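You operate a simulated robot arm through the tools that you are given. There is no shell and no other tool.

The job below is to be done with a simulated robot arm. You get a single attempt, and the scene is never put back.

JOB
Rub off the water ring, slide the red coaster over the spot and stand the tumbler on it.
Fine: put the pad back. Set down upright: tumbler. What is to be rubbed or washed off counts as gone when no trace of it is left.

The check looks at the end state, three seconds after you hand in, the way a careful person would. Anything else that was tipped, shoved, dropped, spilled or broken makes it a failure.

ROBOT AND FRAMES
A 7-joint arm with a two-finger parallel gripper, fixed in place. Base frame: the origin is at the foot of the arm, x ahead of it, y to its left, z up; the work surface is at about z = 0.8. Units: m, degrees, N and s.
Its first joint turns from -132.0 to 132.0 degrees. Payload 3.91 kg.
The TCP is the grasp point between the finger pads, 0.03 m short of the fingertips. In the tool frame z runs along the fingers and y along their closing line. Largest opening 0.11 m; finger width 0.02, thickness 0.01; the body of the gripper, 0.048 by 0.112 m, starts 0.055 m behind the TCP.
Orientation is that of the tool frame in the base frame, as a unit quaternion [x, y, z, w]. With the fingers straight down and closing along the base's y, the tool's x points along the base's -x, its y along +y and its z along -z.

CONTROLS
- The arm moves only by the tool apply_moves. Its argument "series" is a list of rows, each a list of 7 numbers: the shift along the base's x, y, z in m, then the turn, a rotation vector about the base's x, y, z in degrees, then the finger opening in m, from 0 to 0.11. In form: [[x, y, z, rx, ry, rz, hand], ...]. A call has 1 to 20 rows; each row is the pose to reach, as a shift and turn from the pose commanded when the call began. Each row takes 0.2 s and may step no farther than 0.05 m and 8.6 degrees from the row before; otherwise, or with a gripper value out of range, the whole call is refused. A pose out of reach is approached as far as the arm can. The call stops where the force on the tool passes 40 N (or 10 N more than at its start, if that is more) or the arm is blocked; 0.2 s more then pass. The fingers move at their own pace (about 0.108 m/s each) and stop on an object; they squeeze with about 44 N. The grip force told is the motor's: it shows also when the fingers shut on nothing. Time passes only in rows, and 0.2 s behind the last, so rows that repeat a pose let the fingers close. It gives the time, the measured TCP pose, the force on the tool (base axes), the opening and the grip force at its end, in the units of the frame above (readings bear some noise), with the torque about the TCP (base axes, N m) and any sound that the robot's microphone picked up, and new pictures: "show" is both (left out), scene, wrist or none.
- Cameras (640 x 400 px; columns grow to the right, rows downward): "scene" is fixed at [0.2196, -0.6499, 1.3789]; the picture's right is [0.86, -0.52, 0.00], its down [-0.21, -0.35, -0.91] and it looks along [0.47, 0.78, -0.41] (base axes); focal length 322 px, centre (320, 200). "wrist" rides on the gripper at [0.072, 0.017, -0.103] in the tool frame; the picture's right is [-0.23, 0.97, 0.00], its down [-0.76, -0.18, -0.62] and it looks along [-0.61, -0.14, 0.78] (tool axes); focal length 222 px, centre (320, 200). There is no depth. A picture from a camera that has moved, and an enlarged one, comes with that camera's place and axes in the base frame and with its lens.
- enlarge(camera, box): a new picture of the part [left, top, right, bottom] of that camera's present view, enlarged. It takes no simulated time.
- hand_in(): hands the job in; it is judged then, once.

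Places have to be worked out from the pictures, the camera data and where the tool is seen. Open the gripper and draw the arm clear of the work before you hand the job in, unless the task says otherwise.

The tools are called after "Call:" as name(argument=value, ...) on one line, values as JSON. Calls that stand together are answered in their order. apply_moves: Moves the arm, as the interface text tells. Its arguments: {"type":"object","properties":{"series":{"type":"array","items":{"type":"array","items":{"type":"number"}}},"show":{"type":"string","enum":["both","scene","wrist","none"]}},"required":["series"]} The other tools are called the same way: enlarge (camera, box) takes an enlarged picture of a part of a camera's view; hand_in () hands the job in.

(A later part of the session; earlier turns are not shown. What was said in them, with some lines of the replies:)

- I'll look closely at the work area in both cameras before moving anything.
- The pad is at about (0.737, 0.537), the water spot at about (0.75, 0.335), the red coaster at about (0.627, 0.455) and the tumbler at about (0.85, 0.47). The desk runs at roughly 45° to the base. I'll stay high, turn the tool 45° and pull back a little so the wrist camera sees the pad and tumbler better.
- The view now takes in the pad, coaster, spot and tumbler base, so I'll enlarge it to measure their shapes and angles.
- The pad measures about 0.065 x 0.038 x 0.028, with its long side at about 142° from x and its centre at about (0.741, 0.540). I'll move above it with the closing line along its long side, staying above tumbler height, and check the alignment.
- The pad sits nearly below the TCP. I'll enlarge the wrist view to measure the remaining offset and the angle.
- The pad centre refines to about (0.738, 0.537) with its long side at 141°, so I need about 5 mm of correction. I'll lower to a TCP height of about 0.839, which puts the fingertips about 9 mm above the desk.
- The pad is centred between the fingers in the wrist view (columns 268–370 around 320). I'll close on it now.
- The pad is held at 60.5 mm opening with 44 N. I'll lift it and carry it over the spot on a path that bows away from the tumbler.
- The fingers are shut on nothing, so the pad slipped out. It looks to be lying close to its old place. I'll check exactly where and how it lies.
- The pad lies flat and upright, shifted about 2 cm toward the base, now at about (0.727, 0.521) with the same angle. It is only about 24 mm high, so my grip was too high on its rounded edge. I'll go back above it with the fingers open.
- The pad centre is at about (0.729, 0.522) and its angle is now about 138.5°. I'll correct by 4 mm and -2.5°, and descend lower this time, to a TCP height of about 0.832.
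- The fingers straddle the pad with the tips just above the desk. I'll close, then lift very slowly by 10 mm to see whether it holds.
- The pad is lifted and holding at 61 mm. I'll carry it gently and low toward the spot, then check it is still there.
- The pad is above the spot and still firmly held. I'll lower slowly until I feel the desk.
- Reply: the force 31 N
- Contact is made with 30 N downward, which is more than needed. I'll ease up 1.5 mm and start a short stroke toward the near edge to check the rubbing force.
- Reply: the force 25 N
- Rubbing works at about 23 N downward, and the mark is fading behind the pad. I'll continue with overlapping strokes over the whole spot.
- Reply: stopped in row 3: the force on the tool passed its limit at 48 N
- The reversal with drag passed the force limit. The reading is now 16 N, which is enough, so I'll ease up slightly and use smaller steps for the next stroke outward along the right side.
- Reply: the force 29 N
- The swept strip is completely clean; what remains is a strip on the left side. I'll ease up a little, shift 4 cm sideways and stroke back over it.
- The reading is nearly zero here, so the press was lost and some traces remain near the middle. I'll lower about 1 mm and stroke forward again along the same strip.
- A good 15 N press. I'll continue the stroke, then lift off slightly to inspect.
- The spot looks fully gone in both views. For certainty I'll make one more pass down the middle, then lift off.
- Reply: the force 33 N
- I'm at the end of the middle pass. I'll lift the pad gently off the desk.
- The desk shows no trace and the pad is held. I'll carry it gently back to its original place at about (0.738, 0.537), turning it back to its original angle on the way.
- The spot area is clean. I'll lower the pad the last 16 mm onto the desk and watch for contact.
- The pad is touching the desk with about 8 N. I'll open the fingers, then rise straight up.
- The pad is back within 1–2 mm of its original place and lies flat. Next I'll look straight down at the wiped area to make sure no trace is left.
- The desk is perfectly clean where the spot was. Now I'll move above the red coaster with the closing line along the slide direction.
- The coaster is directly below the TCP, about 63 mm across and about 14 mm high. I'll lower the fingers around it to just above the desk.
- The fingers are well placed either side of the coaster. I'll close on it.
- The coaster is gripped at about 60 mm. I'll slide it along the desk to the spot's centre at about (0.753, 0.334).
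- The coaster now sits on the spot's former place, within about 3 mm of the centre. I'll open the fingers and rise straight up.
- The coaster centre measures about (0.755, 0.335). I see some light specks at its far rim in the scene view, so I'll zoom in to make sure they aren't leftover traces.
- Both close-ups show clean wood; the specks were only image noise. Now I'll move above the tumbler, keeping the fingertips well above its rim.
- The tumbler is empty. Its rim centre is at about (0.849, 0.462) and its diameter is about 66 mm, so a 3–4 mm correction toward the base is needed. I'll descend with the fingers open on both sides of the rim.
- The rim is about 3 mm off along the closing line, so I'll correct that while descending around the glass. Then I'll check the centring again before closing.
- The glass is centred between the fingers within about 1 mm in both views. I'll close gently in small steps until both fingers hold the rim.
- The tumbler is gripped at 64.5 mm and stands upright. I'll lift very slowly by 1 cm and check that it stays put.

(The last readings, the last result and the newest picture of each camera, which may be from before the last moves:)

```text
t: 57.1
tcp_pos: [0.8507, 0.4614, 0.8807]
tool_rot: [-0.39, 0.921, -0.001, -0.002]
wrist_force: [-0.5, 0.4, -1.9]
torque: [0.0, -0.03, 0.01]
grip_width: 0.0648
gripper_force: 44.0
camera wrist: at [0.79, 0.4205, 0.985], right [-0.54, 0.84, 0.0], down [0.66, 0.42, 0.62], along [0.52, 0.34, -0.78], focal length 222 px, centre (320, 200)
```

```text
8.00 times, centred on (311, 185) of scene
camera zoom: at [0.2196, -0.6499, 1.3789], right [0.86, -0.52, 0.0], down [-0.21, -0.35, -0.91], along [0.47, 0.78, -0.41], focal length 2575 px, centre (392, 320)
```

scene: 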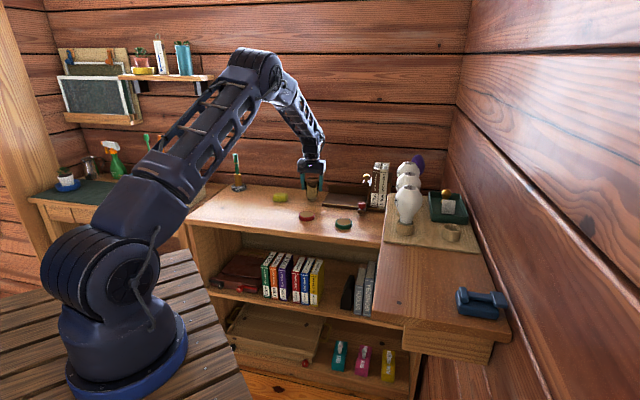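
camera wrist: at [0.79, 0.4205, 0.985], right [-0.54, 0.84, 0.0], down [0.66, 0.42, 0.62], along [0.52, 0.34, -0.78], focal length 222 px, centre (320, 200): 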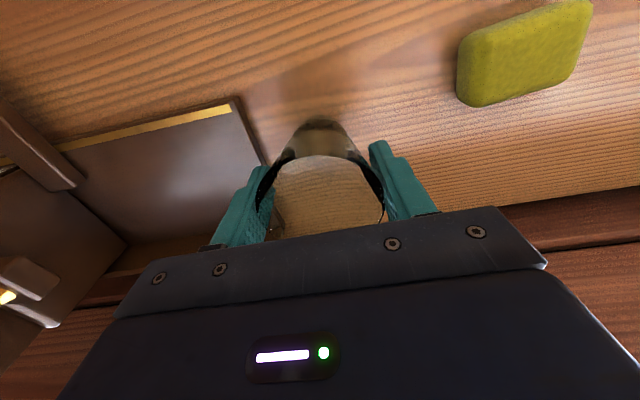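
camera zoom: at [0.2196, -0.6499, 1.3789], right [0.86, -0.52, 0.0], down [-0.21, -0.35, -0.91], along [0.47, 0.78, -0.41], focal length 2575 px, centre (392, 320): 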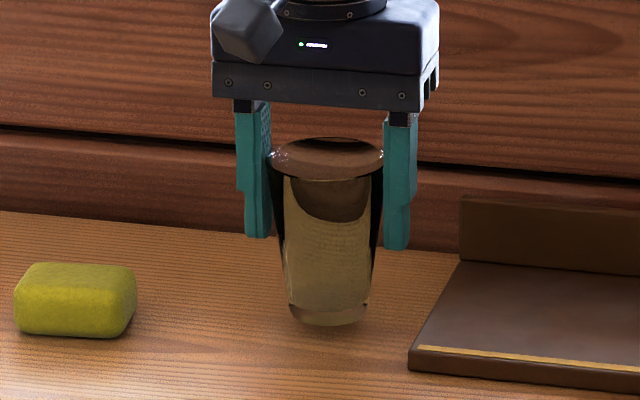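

The glass is held firmly and hangs upright. I'll raise it another 25 mm and start moving slowly toward the coaster.

Call:
apply_moves(series=[[0, 0, 0.003, 0, 0, 0, 0.05], [0, 0, 0.007, 0, 0, 0, 0.05], [0, 0, 0.012, 0, 0, 0, 0.05], [0, 0, 0.017, 0, 0, 0, 0.05], [0, 0, 0.021, 0, 0, 0, 0.05], [-0.001, -0.0013, 0.024, 0, 0, 0, 0.05], [-0.003, -0.004, 0.025, 0, 0, 0, 0.05], [-0.006, -0.008, 0.025, 0, 0, 0, 0.05], [-0.011, -0.0145, 0.025, 0, 0, 0, 0.05], [-0.017, -0.0225, 0.025, 0, 0, 0, 0.05], [-0.023, -0.0304, 0.025, 0, 0, 0, 0.05], [-0.029, -0.0383, 0.025, 0, 0, 0, 0.05], [-0.035, -0.0462, 0.025, 0, 0, 0, 0.05], [-0.041, -0.0541, 0.025, 0, 0, 0, 0.05], [-0.046, -0.0607, 0.025, 0, 0, 0, 0.05], [-0.049, -0.0647, 0.025, 0, 0, 0, 0.05], [-0.0505, -0.0666, 0.025, 0, 0, 0, 0.05], [-0.0505, -0.0666, 0.025, 0, 0, 0, 0.05]], show="both")

Call:
enlarge(camera="scene", box=[265, 160, 361, 220])

```text
t: 60.9
tcp_pos: [0.8006, 0.3956, 0.9075]
tool_rot: [-0.389, 0.921, 0.0, -0.002]
wrist_force: [-0.5, -0.5, -1.1]
torque: [-0.01, 0.01, 0.05]
grip_width: 0.0648
gripper_force: 43.6
camera wrist: at [0.7392, 0.3546, 1.0111], right [-0.54, 0.84, 0.0], down [0.66, 0.42, 0.62], along [0.52, 0.34, -0.78], focal length 222 px, centre (320, 200)
```

scene: 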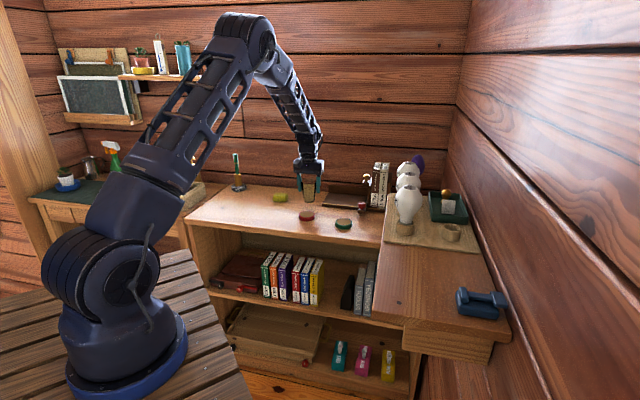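
wrist: 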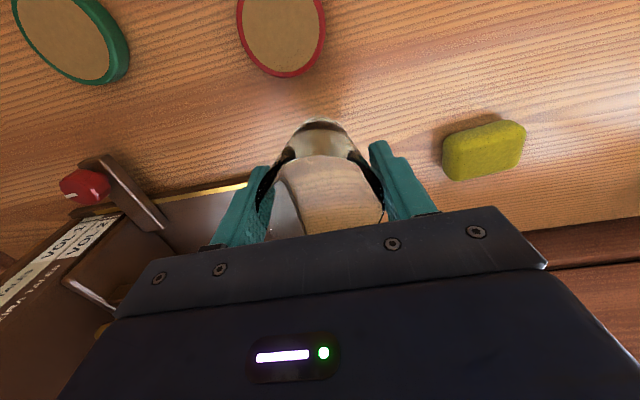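

```text
6.67 times, centred on (313, 190) of scene
camera zoom: at [0.2196, -0.6499, 1.3789], right [0.86, -0.52, 0.0], down [-0.21, -0.35, -0.91], along [0.47, 0.78, -0.41], focal length 2146 px, centre (367, 267)
```

zoom: 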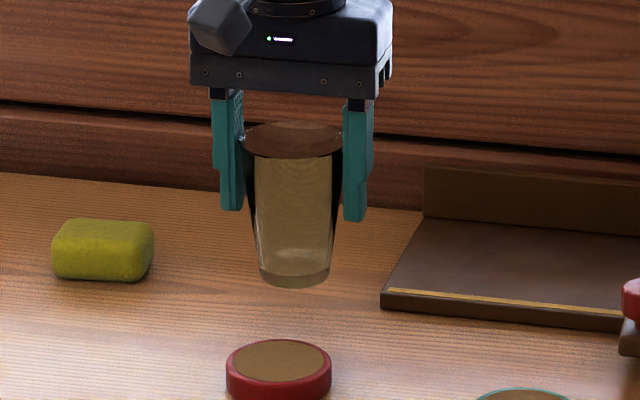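

The glass hangs upright and steady. I'll continue to above the coaster centre at about (0.755, 0.335).

Call:
apply_moves(series=[[-0.001, -0.0013, 0, 0, 0, 0, 0.05], [-0.003, -0.004, 0, 0, 0, 0, 0.05], [-0.007, -0.009, 0, 0, 0, 0, 0.05], [-0.012, -0.0157, 0, 0, 0, 0, 0.05], [-0.018, -0.0235, 0, 0, 0, 0, 0.05], [-0.024, -0.0313, 0, 0, 0, 0, 0.05], [-0.03, -0.0391, 0, 0, 0, 0, 0.05], [-0.036, -0.047, 0, 0, 0, 0, 0.05], [-0.041, -0.0535, 0, 0, 0, 0, 0.05], [-0.044, -0.0575, 0, 0, 0, 0, 0.05], [-0.046, -0.06, 0, 0, 0, 0, 0.05], [-0.046, -0.06, 0, 0, 0, 0, 0.05], [-0.046, -0.06, 0, 0, 0, 0, 0.05]], show="both")

Call:
enlarge(camera="scene", box=[265, 170, 345, 220])

Call:
enlarge(camera="wrist", box=[224, 60, 416, 180])

```text
t: 63.7
tcp_pos: [0.7527, 0.3341, 0.9069]
tool_rot: [-0.39, 0.921, -0.002, -0.002]
wrist_force: [-0.6, 0.0, -1.7]
torque: [0.03, -0.03, -0.01]
grip_width: 0.065
gripper_force: 43.9
camera wrist: at [0.6921, 0.2942, 1.0103], right [-0.54, 0.84, 0.0], down [0.66, 0.42, 0.62], along [0.52, 0.34, -0.78], focal length 222 px, centre (320, 200)
```

scene: 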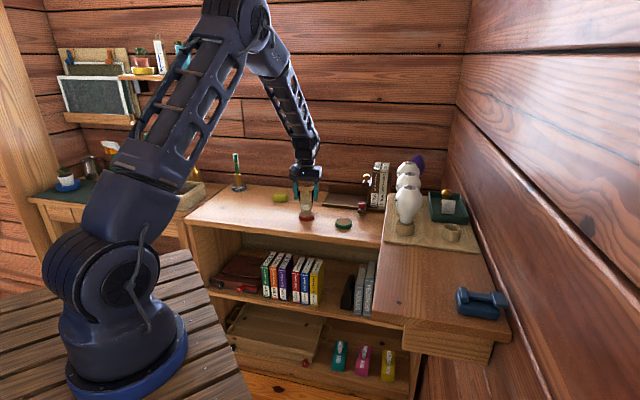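
wrist: 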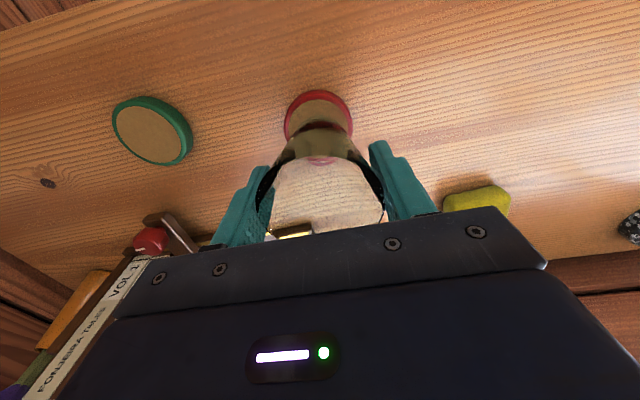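

```text
8.00 times, centred on (305, 195) of scene
camera zoom: at [0.2196, -0.6499, 1.3789], right [0.86, -0.52, 0.0], down [-0.21, -0.35, -0.91], along [0.47, 0.78, -0.41], focal length 2575 px, centre (440, 240)
```

zoom: 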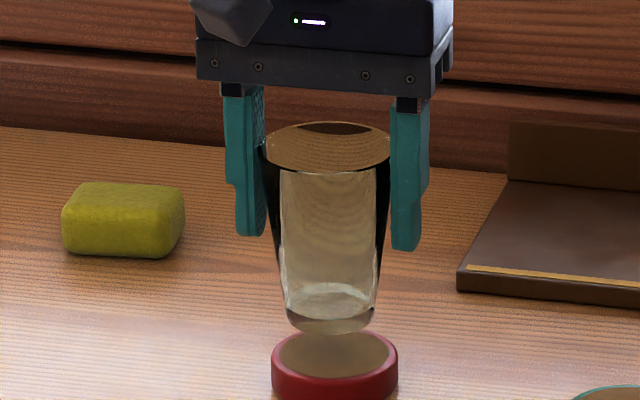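

```text
3.33 times, centred on (320, 120) of wrist
camera zoom: at [0.6921, 0.2942, 1.0103], right [-0.54, 0.84, 0.0], down [0.66, 0.42, 0.62], along [0.52, 0.34, -0.78], focal length 740 px, centre (320, 467)
```

zoom: 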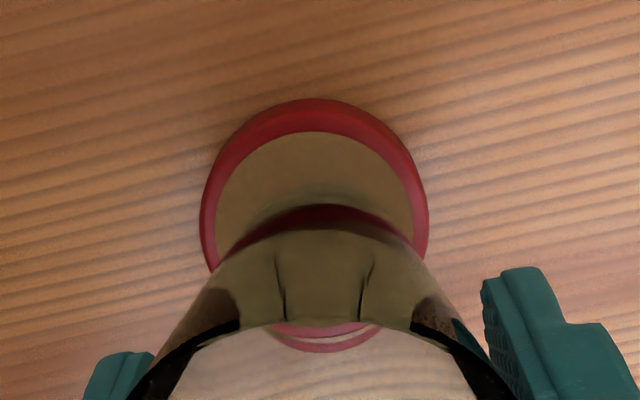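

The glass is above the coaster and within about 3 mm of centre. I'll nudge it 2 mm and lower slowly toward the cork.

Call:
apply_moves(series=[[0.001, -0.0015, 0, 0, 0, 0, 0.05], [0.001, -0.0015, -0.003, 0, 0, 0, 0.05], [0.001, -0.0015, -0.007, 0, 0, 0, 0.05], [0.001, -0.0015, -0.011, 0, 0, 0, 0.05], [0.001, -0.0015, -0.014, 0, 0, 0, 0.05], [0.001, -0.0015, -0.016, 0, 0, 0, 0.05], [0.001, -0.0015, -0.017, 0, 0, 0, 0.05], [0.001, -0.0015, -0.017, 0, 0, 0, 0.05]], show="both")

Call:
enlarge(camera="scene", box=[265, 180, 345, 230])

```text
t: 65.5
tcp_pos: [0.7558, 0.3319, 0.8897]
tool_rot: [-0.39, 0.921, 0.0, -0.002]
wrist_force: [-0.2, -0.3, -2.4]
torque: [-0.01, 0.02, 0.02]
grip_width: 0.065
gripper_force: 43.8
camera wrist: at [0.6938, 0.2921, 0.9938], right [-0.54, 0.84, 0.0], down [0.66, 0.42, 0.62], along [0.52, 0.34, -0.78], focal length 222 px, centre (320, 200)
```

scene: 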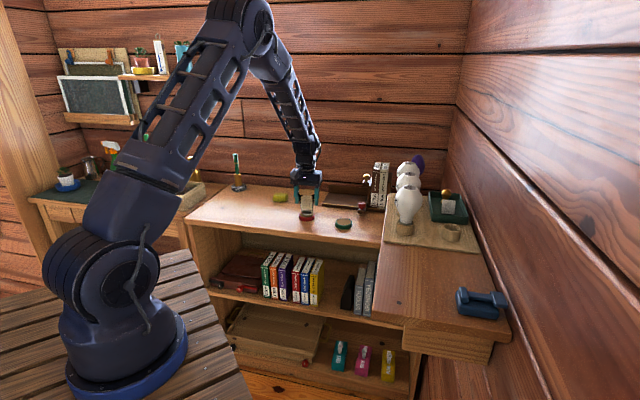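
wrist: 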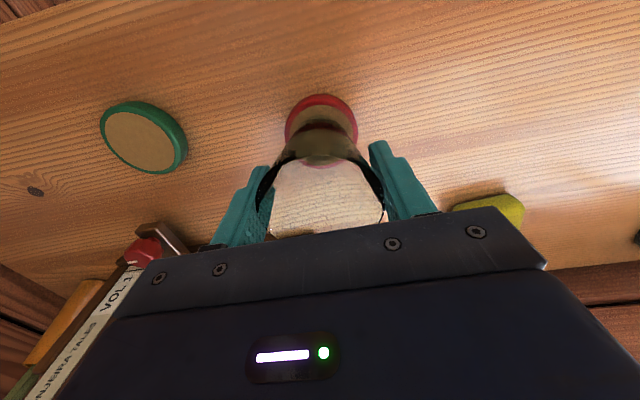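

```text
8.00 times, centred on (305, 205) of scene
camera zoom: at [0.2196, -0.6499, 1.3789], right [0.86, -0.52, 0.0], down [-0.21, -0.35, -0.91], along [0.47, 0.78, -0.41], focal length 2575 px, centre (440, 160)
```

zoom: 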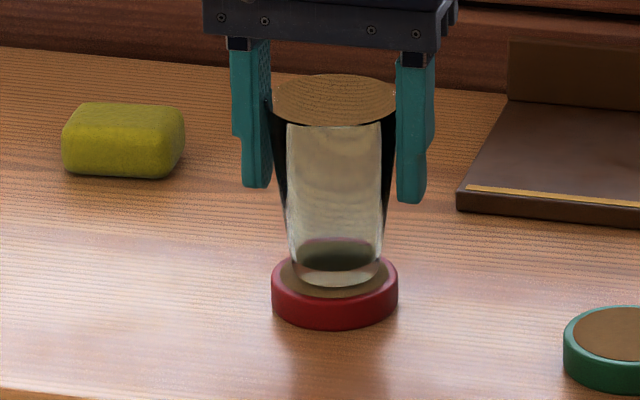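

The base is about 2–4 mm above the cork and centred. I'll lower in 1 mm steps until the weight comes off the gripper.

Call:
apply_moves(series=[[0, 0, -0.001, 0, 0, 0, 0.05], [0, 0, -0.002, 0, 0, 0, 0.05], [0, 0, -0.003, 0, 0, 0, 0.05], [0, 0, -0.003, 0, 0, 0, 0.05]], show="none")

```text
t: 66.5
tcp_pos: [0.7545, 0.3324, 0.8865]
tool_rot: [-0.39, 0.921, -0.001, -0.002]
wrist_force: [0.0, -0.5, -1.4]
torque: [0.03, 0.01, 0.0]
grip_width: 0.0646
gripper_force: 44.1
```

Call:
apply_moves(series=[[0, 0, -0.0007, 0, 0, 0, 0.05], [0, 0, -0.0014, 0, 0, 0, 0.05], [0, 0, -0.0014, 0, 0, 0, 0.05]], show="none")

```text
t: 67.3
tcp_pos: [0.7542, 0.3343, 0.886]
tool_rot: [-0.39, 0.921, 0.0, -0.001]
wrist_force: [0.1, -2.3, 22.6]
torque: [-0.16, 0.08, 0.0]
grip_width: 0.0647
gripper_force: 44.1
```

The base is on the cork with 22 N. I'll ease up to a light touch before opening.

Call:
apply_moves(series=[[0, 0, 0.0004, 0, 0, 0, 0.05], [0, 0, 0.0008, 0, 0, 0, 0.05], [0, 0, 0.0008, 0, 0, 0, 0.05]], show="wrist")

Call:
enlarge(camera="scene", box=[281, 175, 337, 217])

```text
t: 68.1
tcp_pos: [0.7548, 0.3339, 0.8846]
tool_rot: [-0.391, 0.921, -0.001, 0.0]
wrist_force: [4.1, 4.2, 20.7]
torque: [0.36, -0.24, 0.0]
grip_width: 0.0647
gripper_force: 44.0
camera wrist: at [0.6928, 0.2922, 0.9902], right [-0.54, 0.84, 0.0], down [0.66, 0.42, 0.62], along [0.52, 0.34, -0.78], focal length 222 px, centre (320, 200)
```

wrist: 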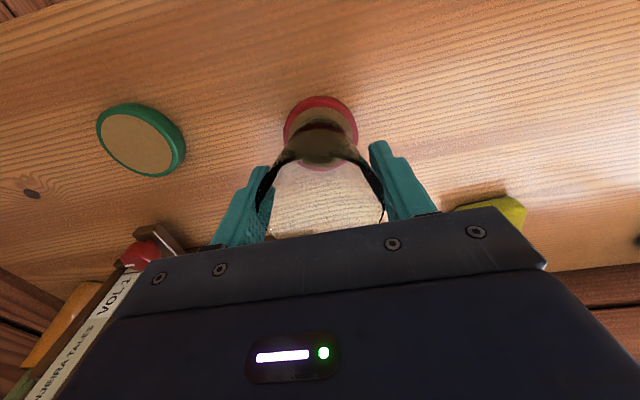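

```text
9.52 times, centred on (309, 196) of scene
camera zoom: at [0.2196, -0.6499, 1.3789], right [0.86, -0.52, 0.0], down [-0.21, -0.35, -0.91], along [0.47, 0.78, -0.41], focal length 3066 px, centre (425, 238)
```

zoom: 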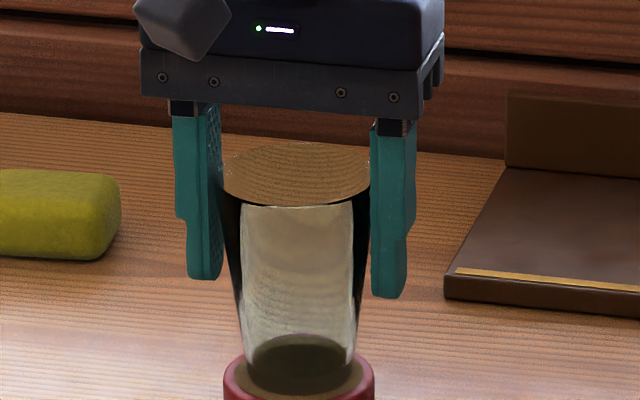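

Still 21 N with a bit of sideways load, so I'll ease up a little more and re-read.

Call:
apply_moves(series=[[0, 0, 0.0005, 0, 0, 0, 0.05], [0, 0, 0.0008, 0, 0, 0, 0.05], [0, 0, 0.0008, 0, 0, 0, 0.05], [0, 0, 0.0008, 0, 0, 0, 0.05]], show="none")

```text
t: 69.1
tcp_pos: [0.7547, 0.3327, 0.8864]
tool_rot: [-0.39, 0.921, -0.001, -0.003]
wrist_force: [-0.9, -0.3, 1.1]
torque: [0.03, 0.12, 0.0]
grip_width: 0.0645
gripper_force: 44.4
```

Only about 1 N now, with the base resting lightly on the cork. I'll open the fingers gently and let the glass settle.

Call:
apply_moves(series=[[0, 0, 0, 0, 0, 0, 0.063], [0, 0, 0, 0, 0, 0, 0.065], [0, 0, 0, 0, 0, 0, 0.067], [0, 0, 0, 0, 0, 0, 0.07], [0, 0, 0, 0, 0, 0, 0.075], [0, 0, 0, 0, 0, 0, 0.085], [0, 0, 0, 0, 0, 0, 0.1], [0, 0, 0, 0, 0, 0, 0.1]], show="both")

Call:
enlarge(camera="scene", box=[265, 180, 345, 230])

Call:
enlarge(camera="wrist", box=[192, 80, 448, 240])

```text
t: 70.9
tcp_pos: [0.7558, 0.3335, 0.8881]
tool_rot: [-0.39, 0.921, -0.001, -0.001]
wrist_force: [-0.7, 0.0, -0.6]
torque: [-0.01, -0.02, -0.02]
grip_width: 0.1
gripper_force: 0.1
camera wrist: at [0.6937, 0.2925, 0.9911], right [-0.54, 0.84, 0.0], down [0.66, 0.42, 0.62], along [0.52, 0.34, -0.78], focal length 222 px, centre (320, 200)
```

scene: 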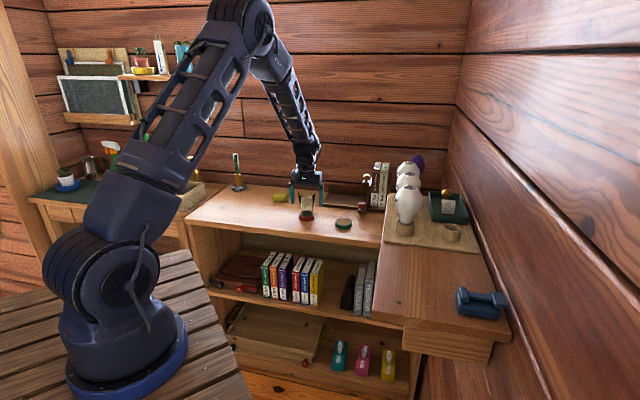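
wrist: 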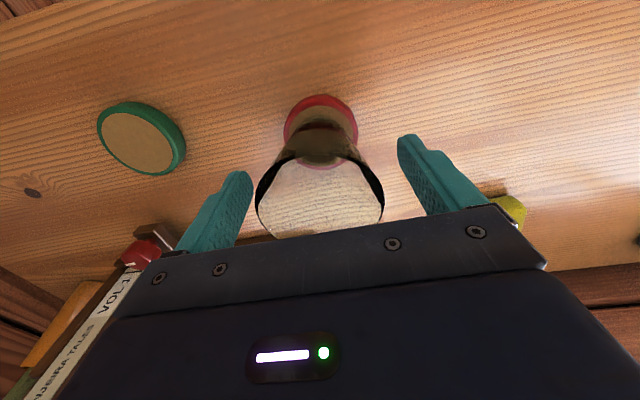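

```text
8.00 times, centred on (305, 205) of scene
camera zoom: at [0.2196, -0.6499, 1.3789], right [0.86, -0.52, 0.0], down [-0.21, -0.35, -0.91], along [0.47, 0.78, -0.41], focal length 2575 px, centre (440, 160)
```

zoom: 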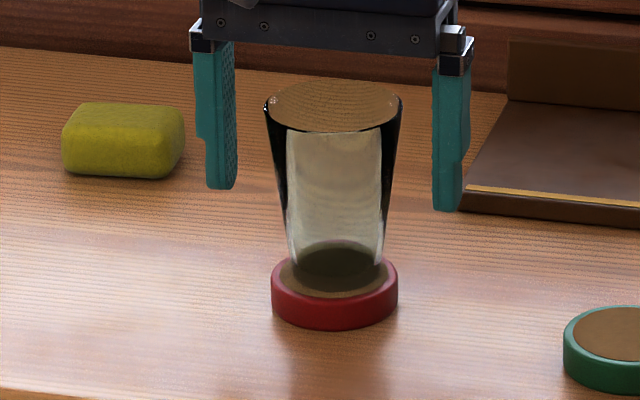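

```text
2.50 times, centred on (320, 160) of wrist
camera zoom: at [0.6937, 0.2925, 0.9911], right [-0.54, 0.84, 0.0], down [0.66, 0.42, 0.62], along [0.52, 0.34, -0.78], focal length 555 px, centre (320, 300)
```

zoom: 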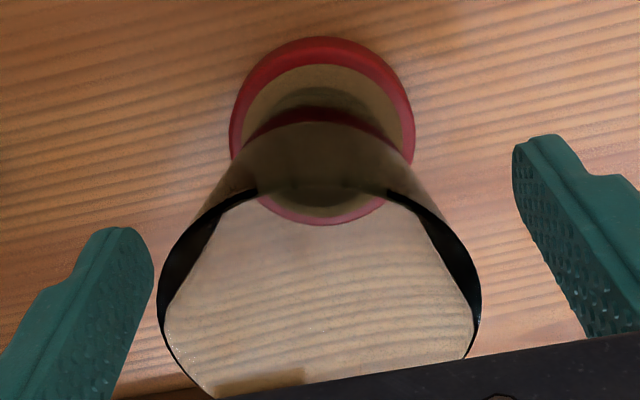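

The tumbler stands upright and centred on the red coaster, with the fingers clear on both sides. I'll rise straight up, then draw back toward the start position.

Call:
apply_moves(series=[[0, 0, 0.01, 0, 0, 0, 0.1], [0, 0, 0.03, 0, 0, 0, 0.1], [0, 0, 0.06, 0, 0, 0, 0.1], [0, 0, 0.1, 0, 0, 0, 0.1], [0, 0, 0.14, 0, 0, 0, 0.1], [0, 0, 0.18, 0, 0, 0, 0.1], [-0.03, -0.02, 0.19, 0, 0, 0, 0.1], [-0.065, -0.045, 0.19, 0, 0, 0, 0.1], [-0.1, -0.07, 0.19, 0, 0, 0, 0.1], [-0.1, -0.07, 0.19, 0, 0, 0, 0.1]], show="both")

Call:
enlarge(camera="scene", box=[265, 180, 345, 230])

Call:
enlarge(camera="scene", box=[220, 150, 400, 262])

Call:
enlarge(camera="wrist", box=[200, 60, 440, 210])

```text
t: 73.1
tcp_pos: [0.6558, 0.2644, 1.0779]
tool_rot: [-0.39, 0.921, -0.001, -0.002]
wrist_force: [0.5, 0.9, 0.2]
torque: [0.02, 0.0, 0.0]
grip_width: 0.1
gripper_force: 0.1
camera wrist: at [0.5944, 0.2231, 1.1828], right [-0.54, 0.84, 0.0], down [0.66, 0.42, 0.62], along [0.52, 0.34, -0.78], focal length 222 px, centre (320, 200)
```

scene: 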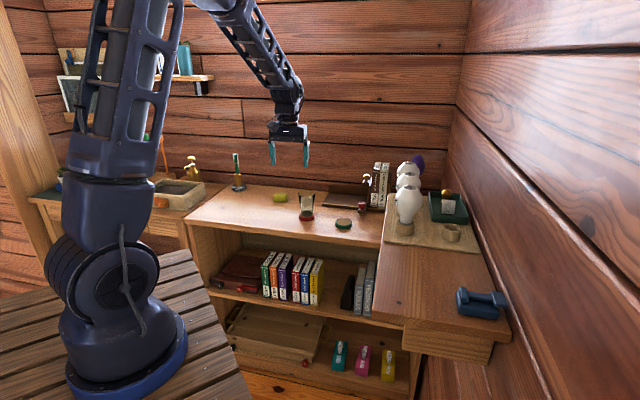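
wrist: 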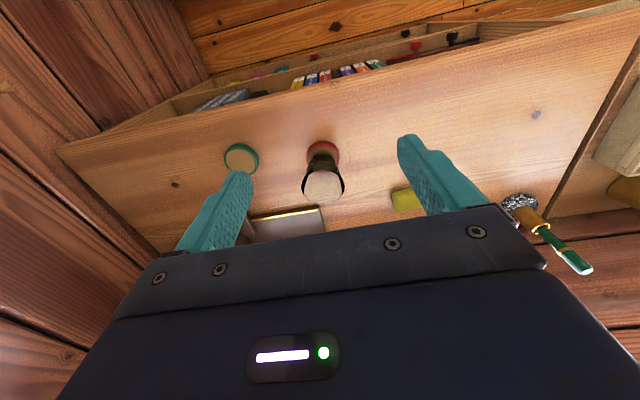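

```text
8.00 times, centred on (305, 205) of scene
camera zoom: at [0.2196, -0.6499, 1.3789], right [0.86, -0.52, 0.0], down [-0.21, -0.35, -0.91], along [0.47, 0.78, -0.41], focal length 2575 px, centre (440, 160)
```

zoom: 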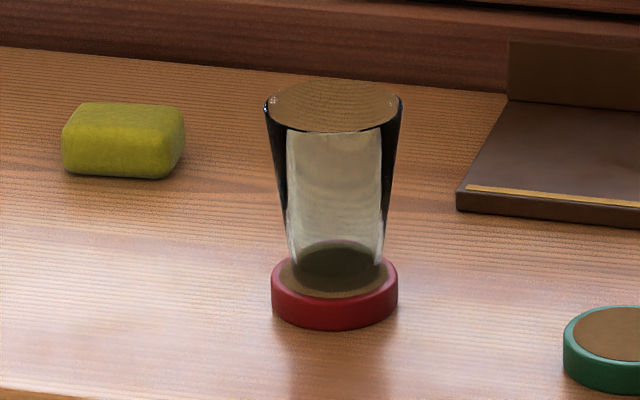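

```text
3.56 times, centred on (310, 206) of scene
camera zoom: at [0.2196, -0.6499, 1.3789], right [0.86, -0.52, 0.0], down [-0.21, -0.35, -0.91], along [0.47, 0.78, -0.41], focal length 1145 px, centre (356, 179)
```

zoom: 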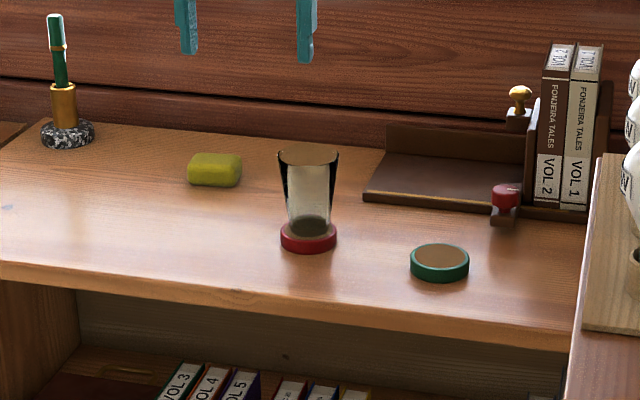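

```text
2.67 times, centred on (320, 135) of wrist
camera zoom: at [0.5944, 0.2231, 1.1828], right [-0.54, 0.84, 0.0], down [0.66, 0.42, 0.62], along [0.52, 0.34, -0.78], focal length 592 px, centre (320, 373)
```

zoom: 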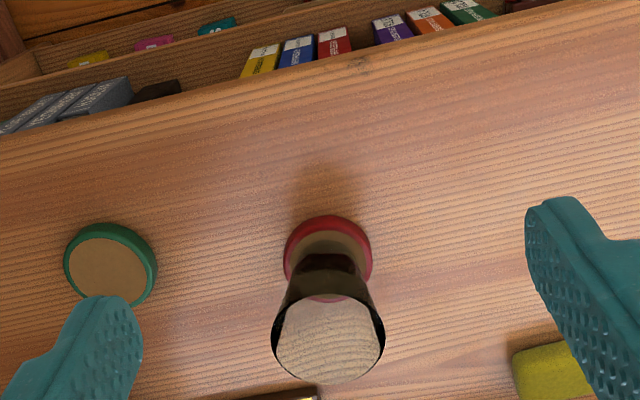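

The water ring is gone, the red coaster is over the spot with the tumbler standing upright on it, and the pad is back in its place. Nothing else has moved, the gripper is open and the arm is clear, so I'm handing in.

Call:
hand_in()

```text
The job is handed in.
```

The water ring is rubbed off, with no trace left in either camera view. The red coaster sits over the spot, and the tumbler stands upright on it, close to centre. I've handed the job in; no verdict has come back.

- **Pad:** it slipped out of the fingers on my first lift and dropped a few centimetres onto the desk, landing flat. I gripped it lower for the wipe, then put it back within 1–2 mm of where it started.
- **Coaster:** I slid it along the desk without lifting it. It ended within about 3 mm of the spot's centre.
- **Other objects:** nothing else on the desk moved, as far as I can see in the pictures. The gripper was open and the arm clear when I handed in.
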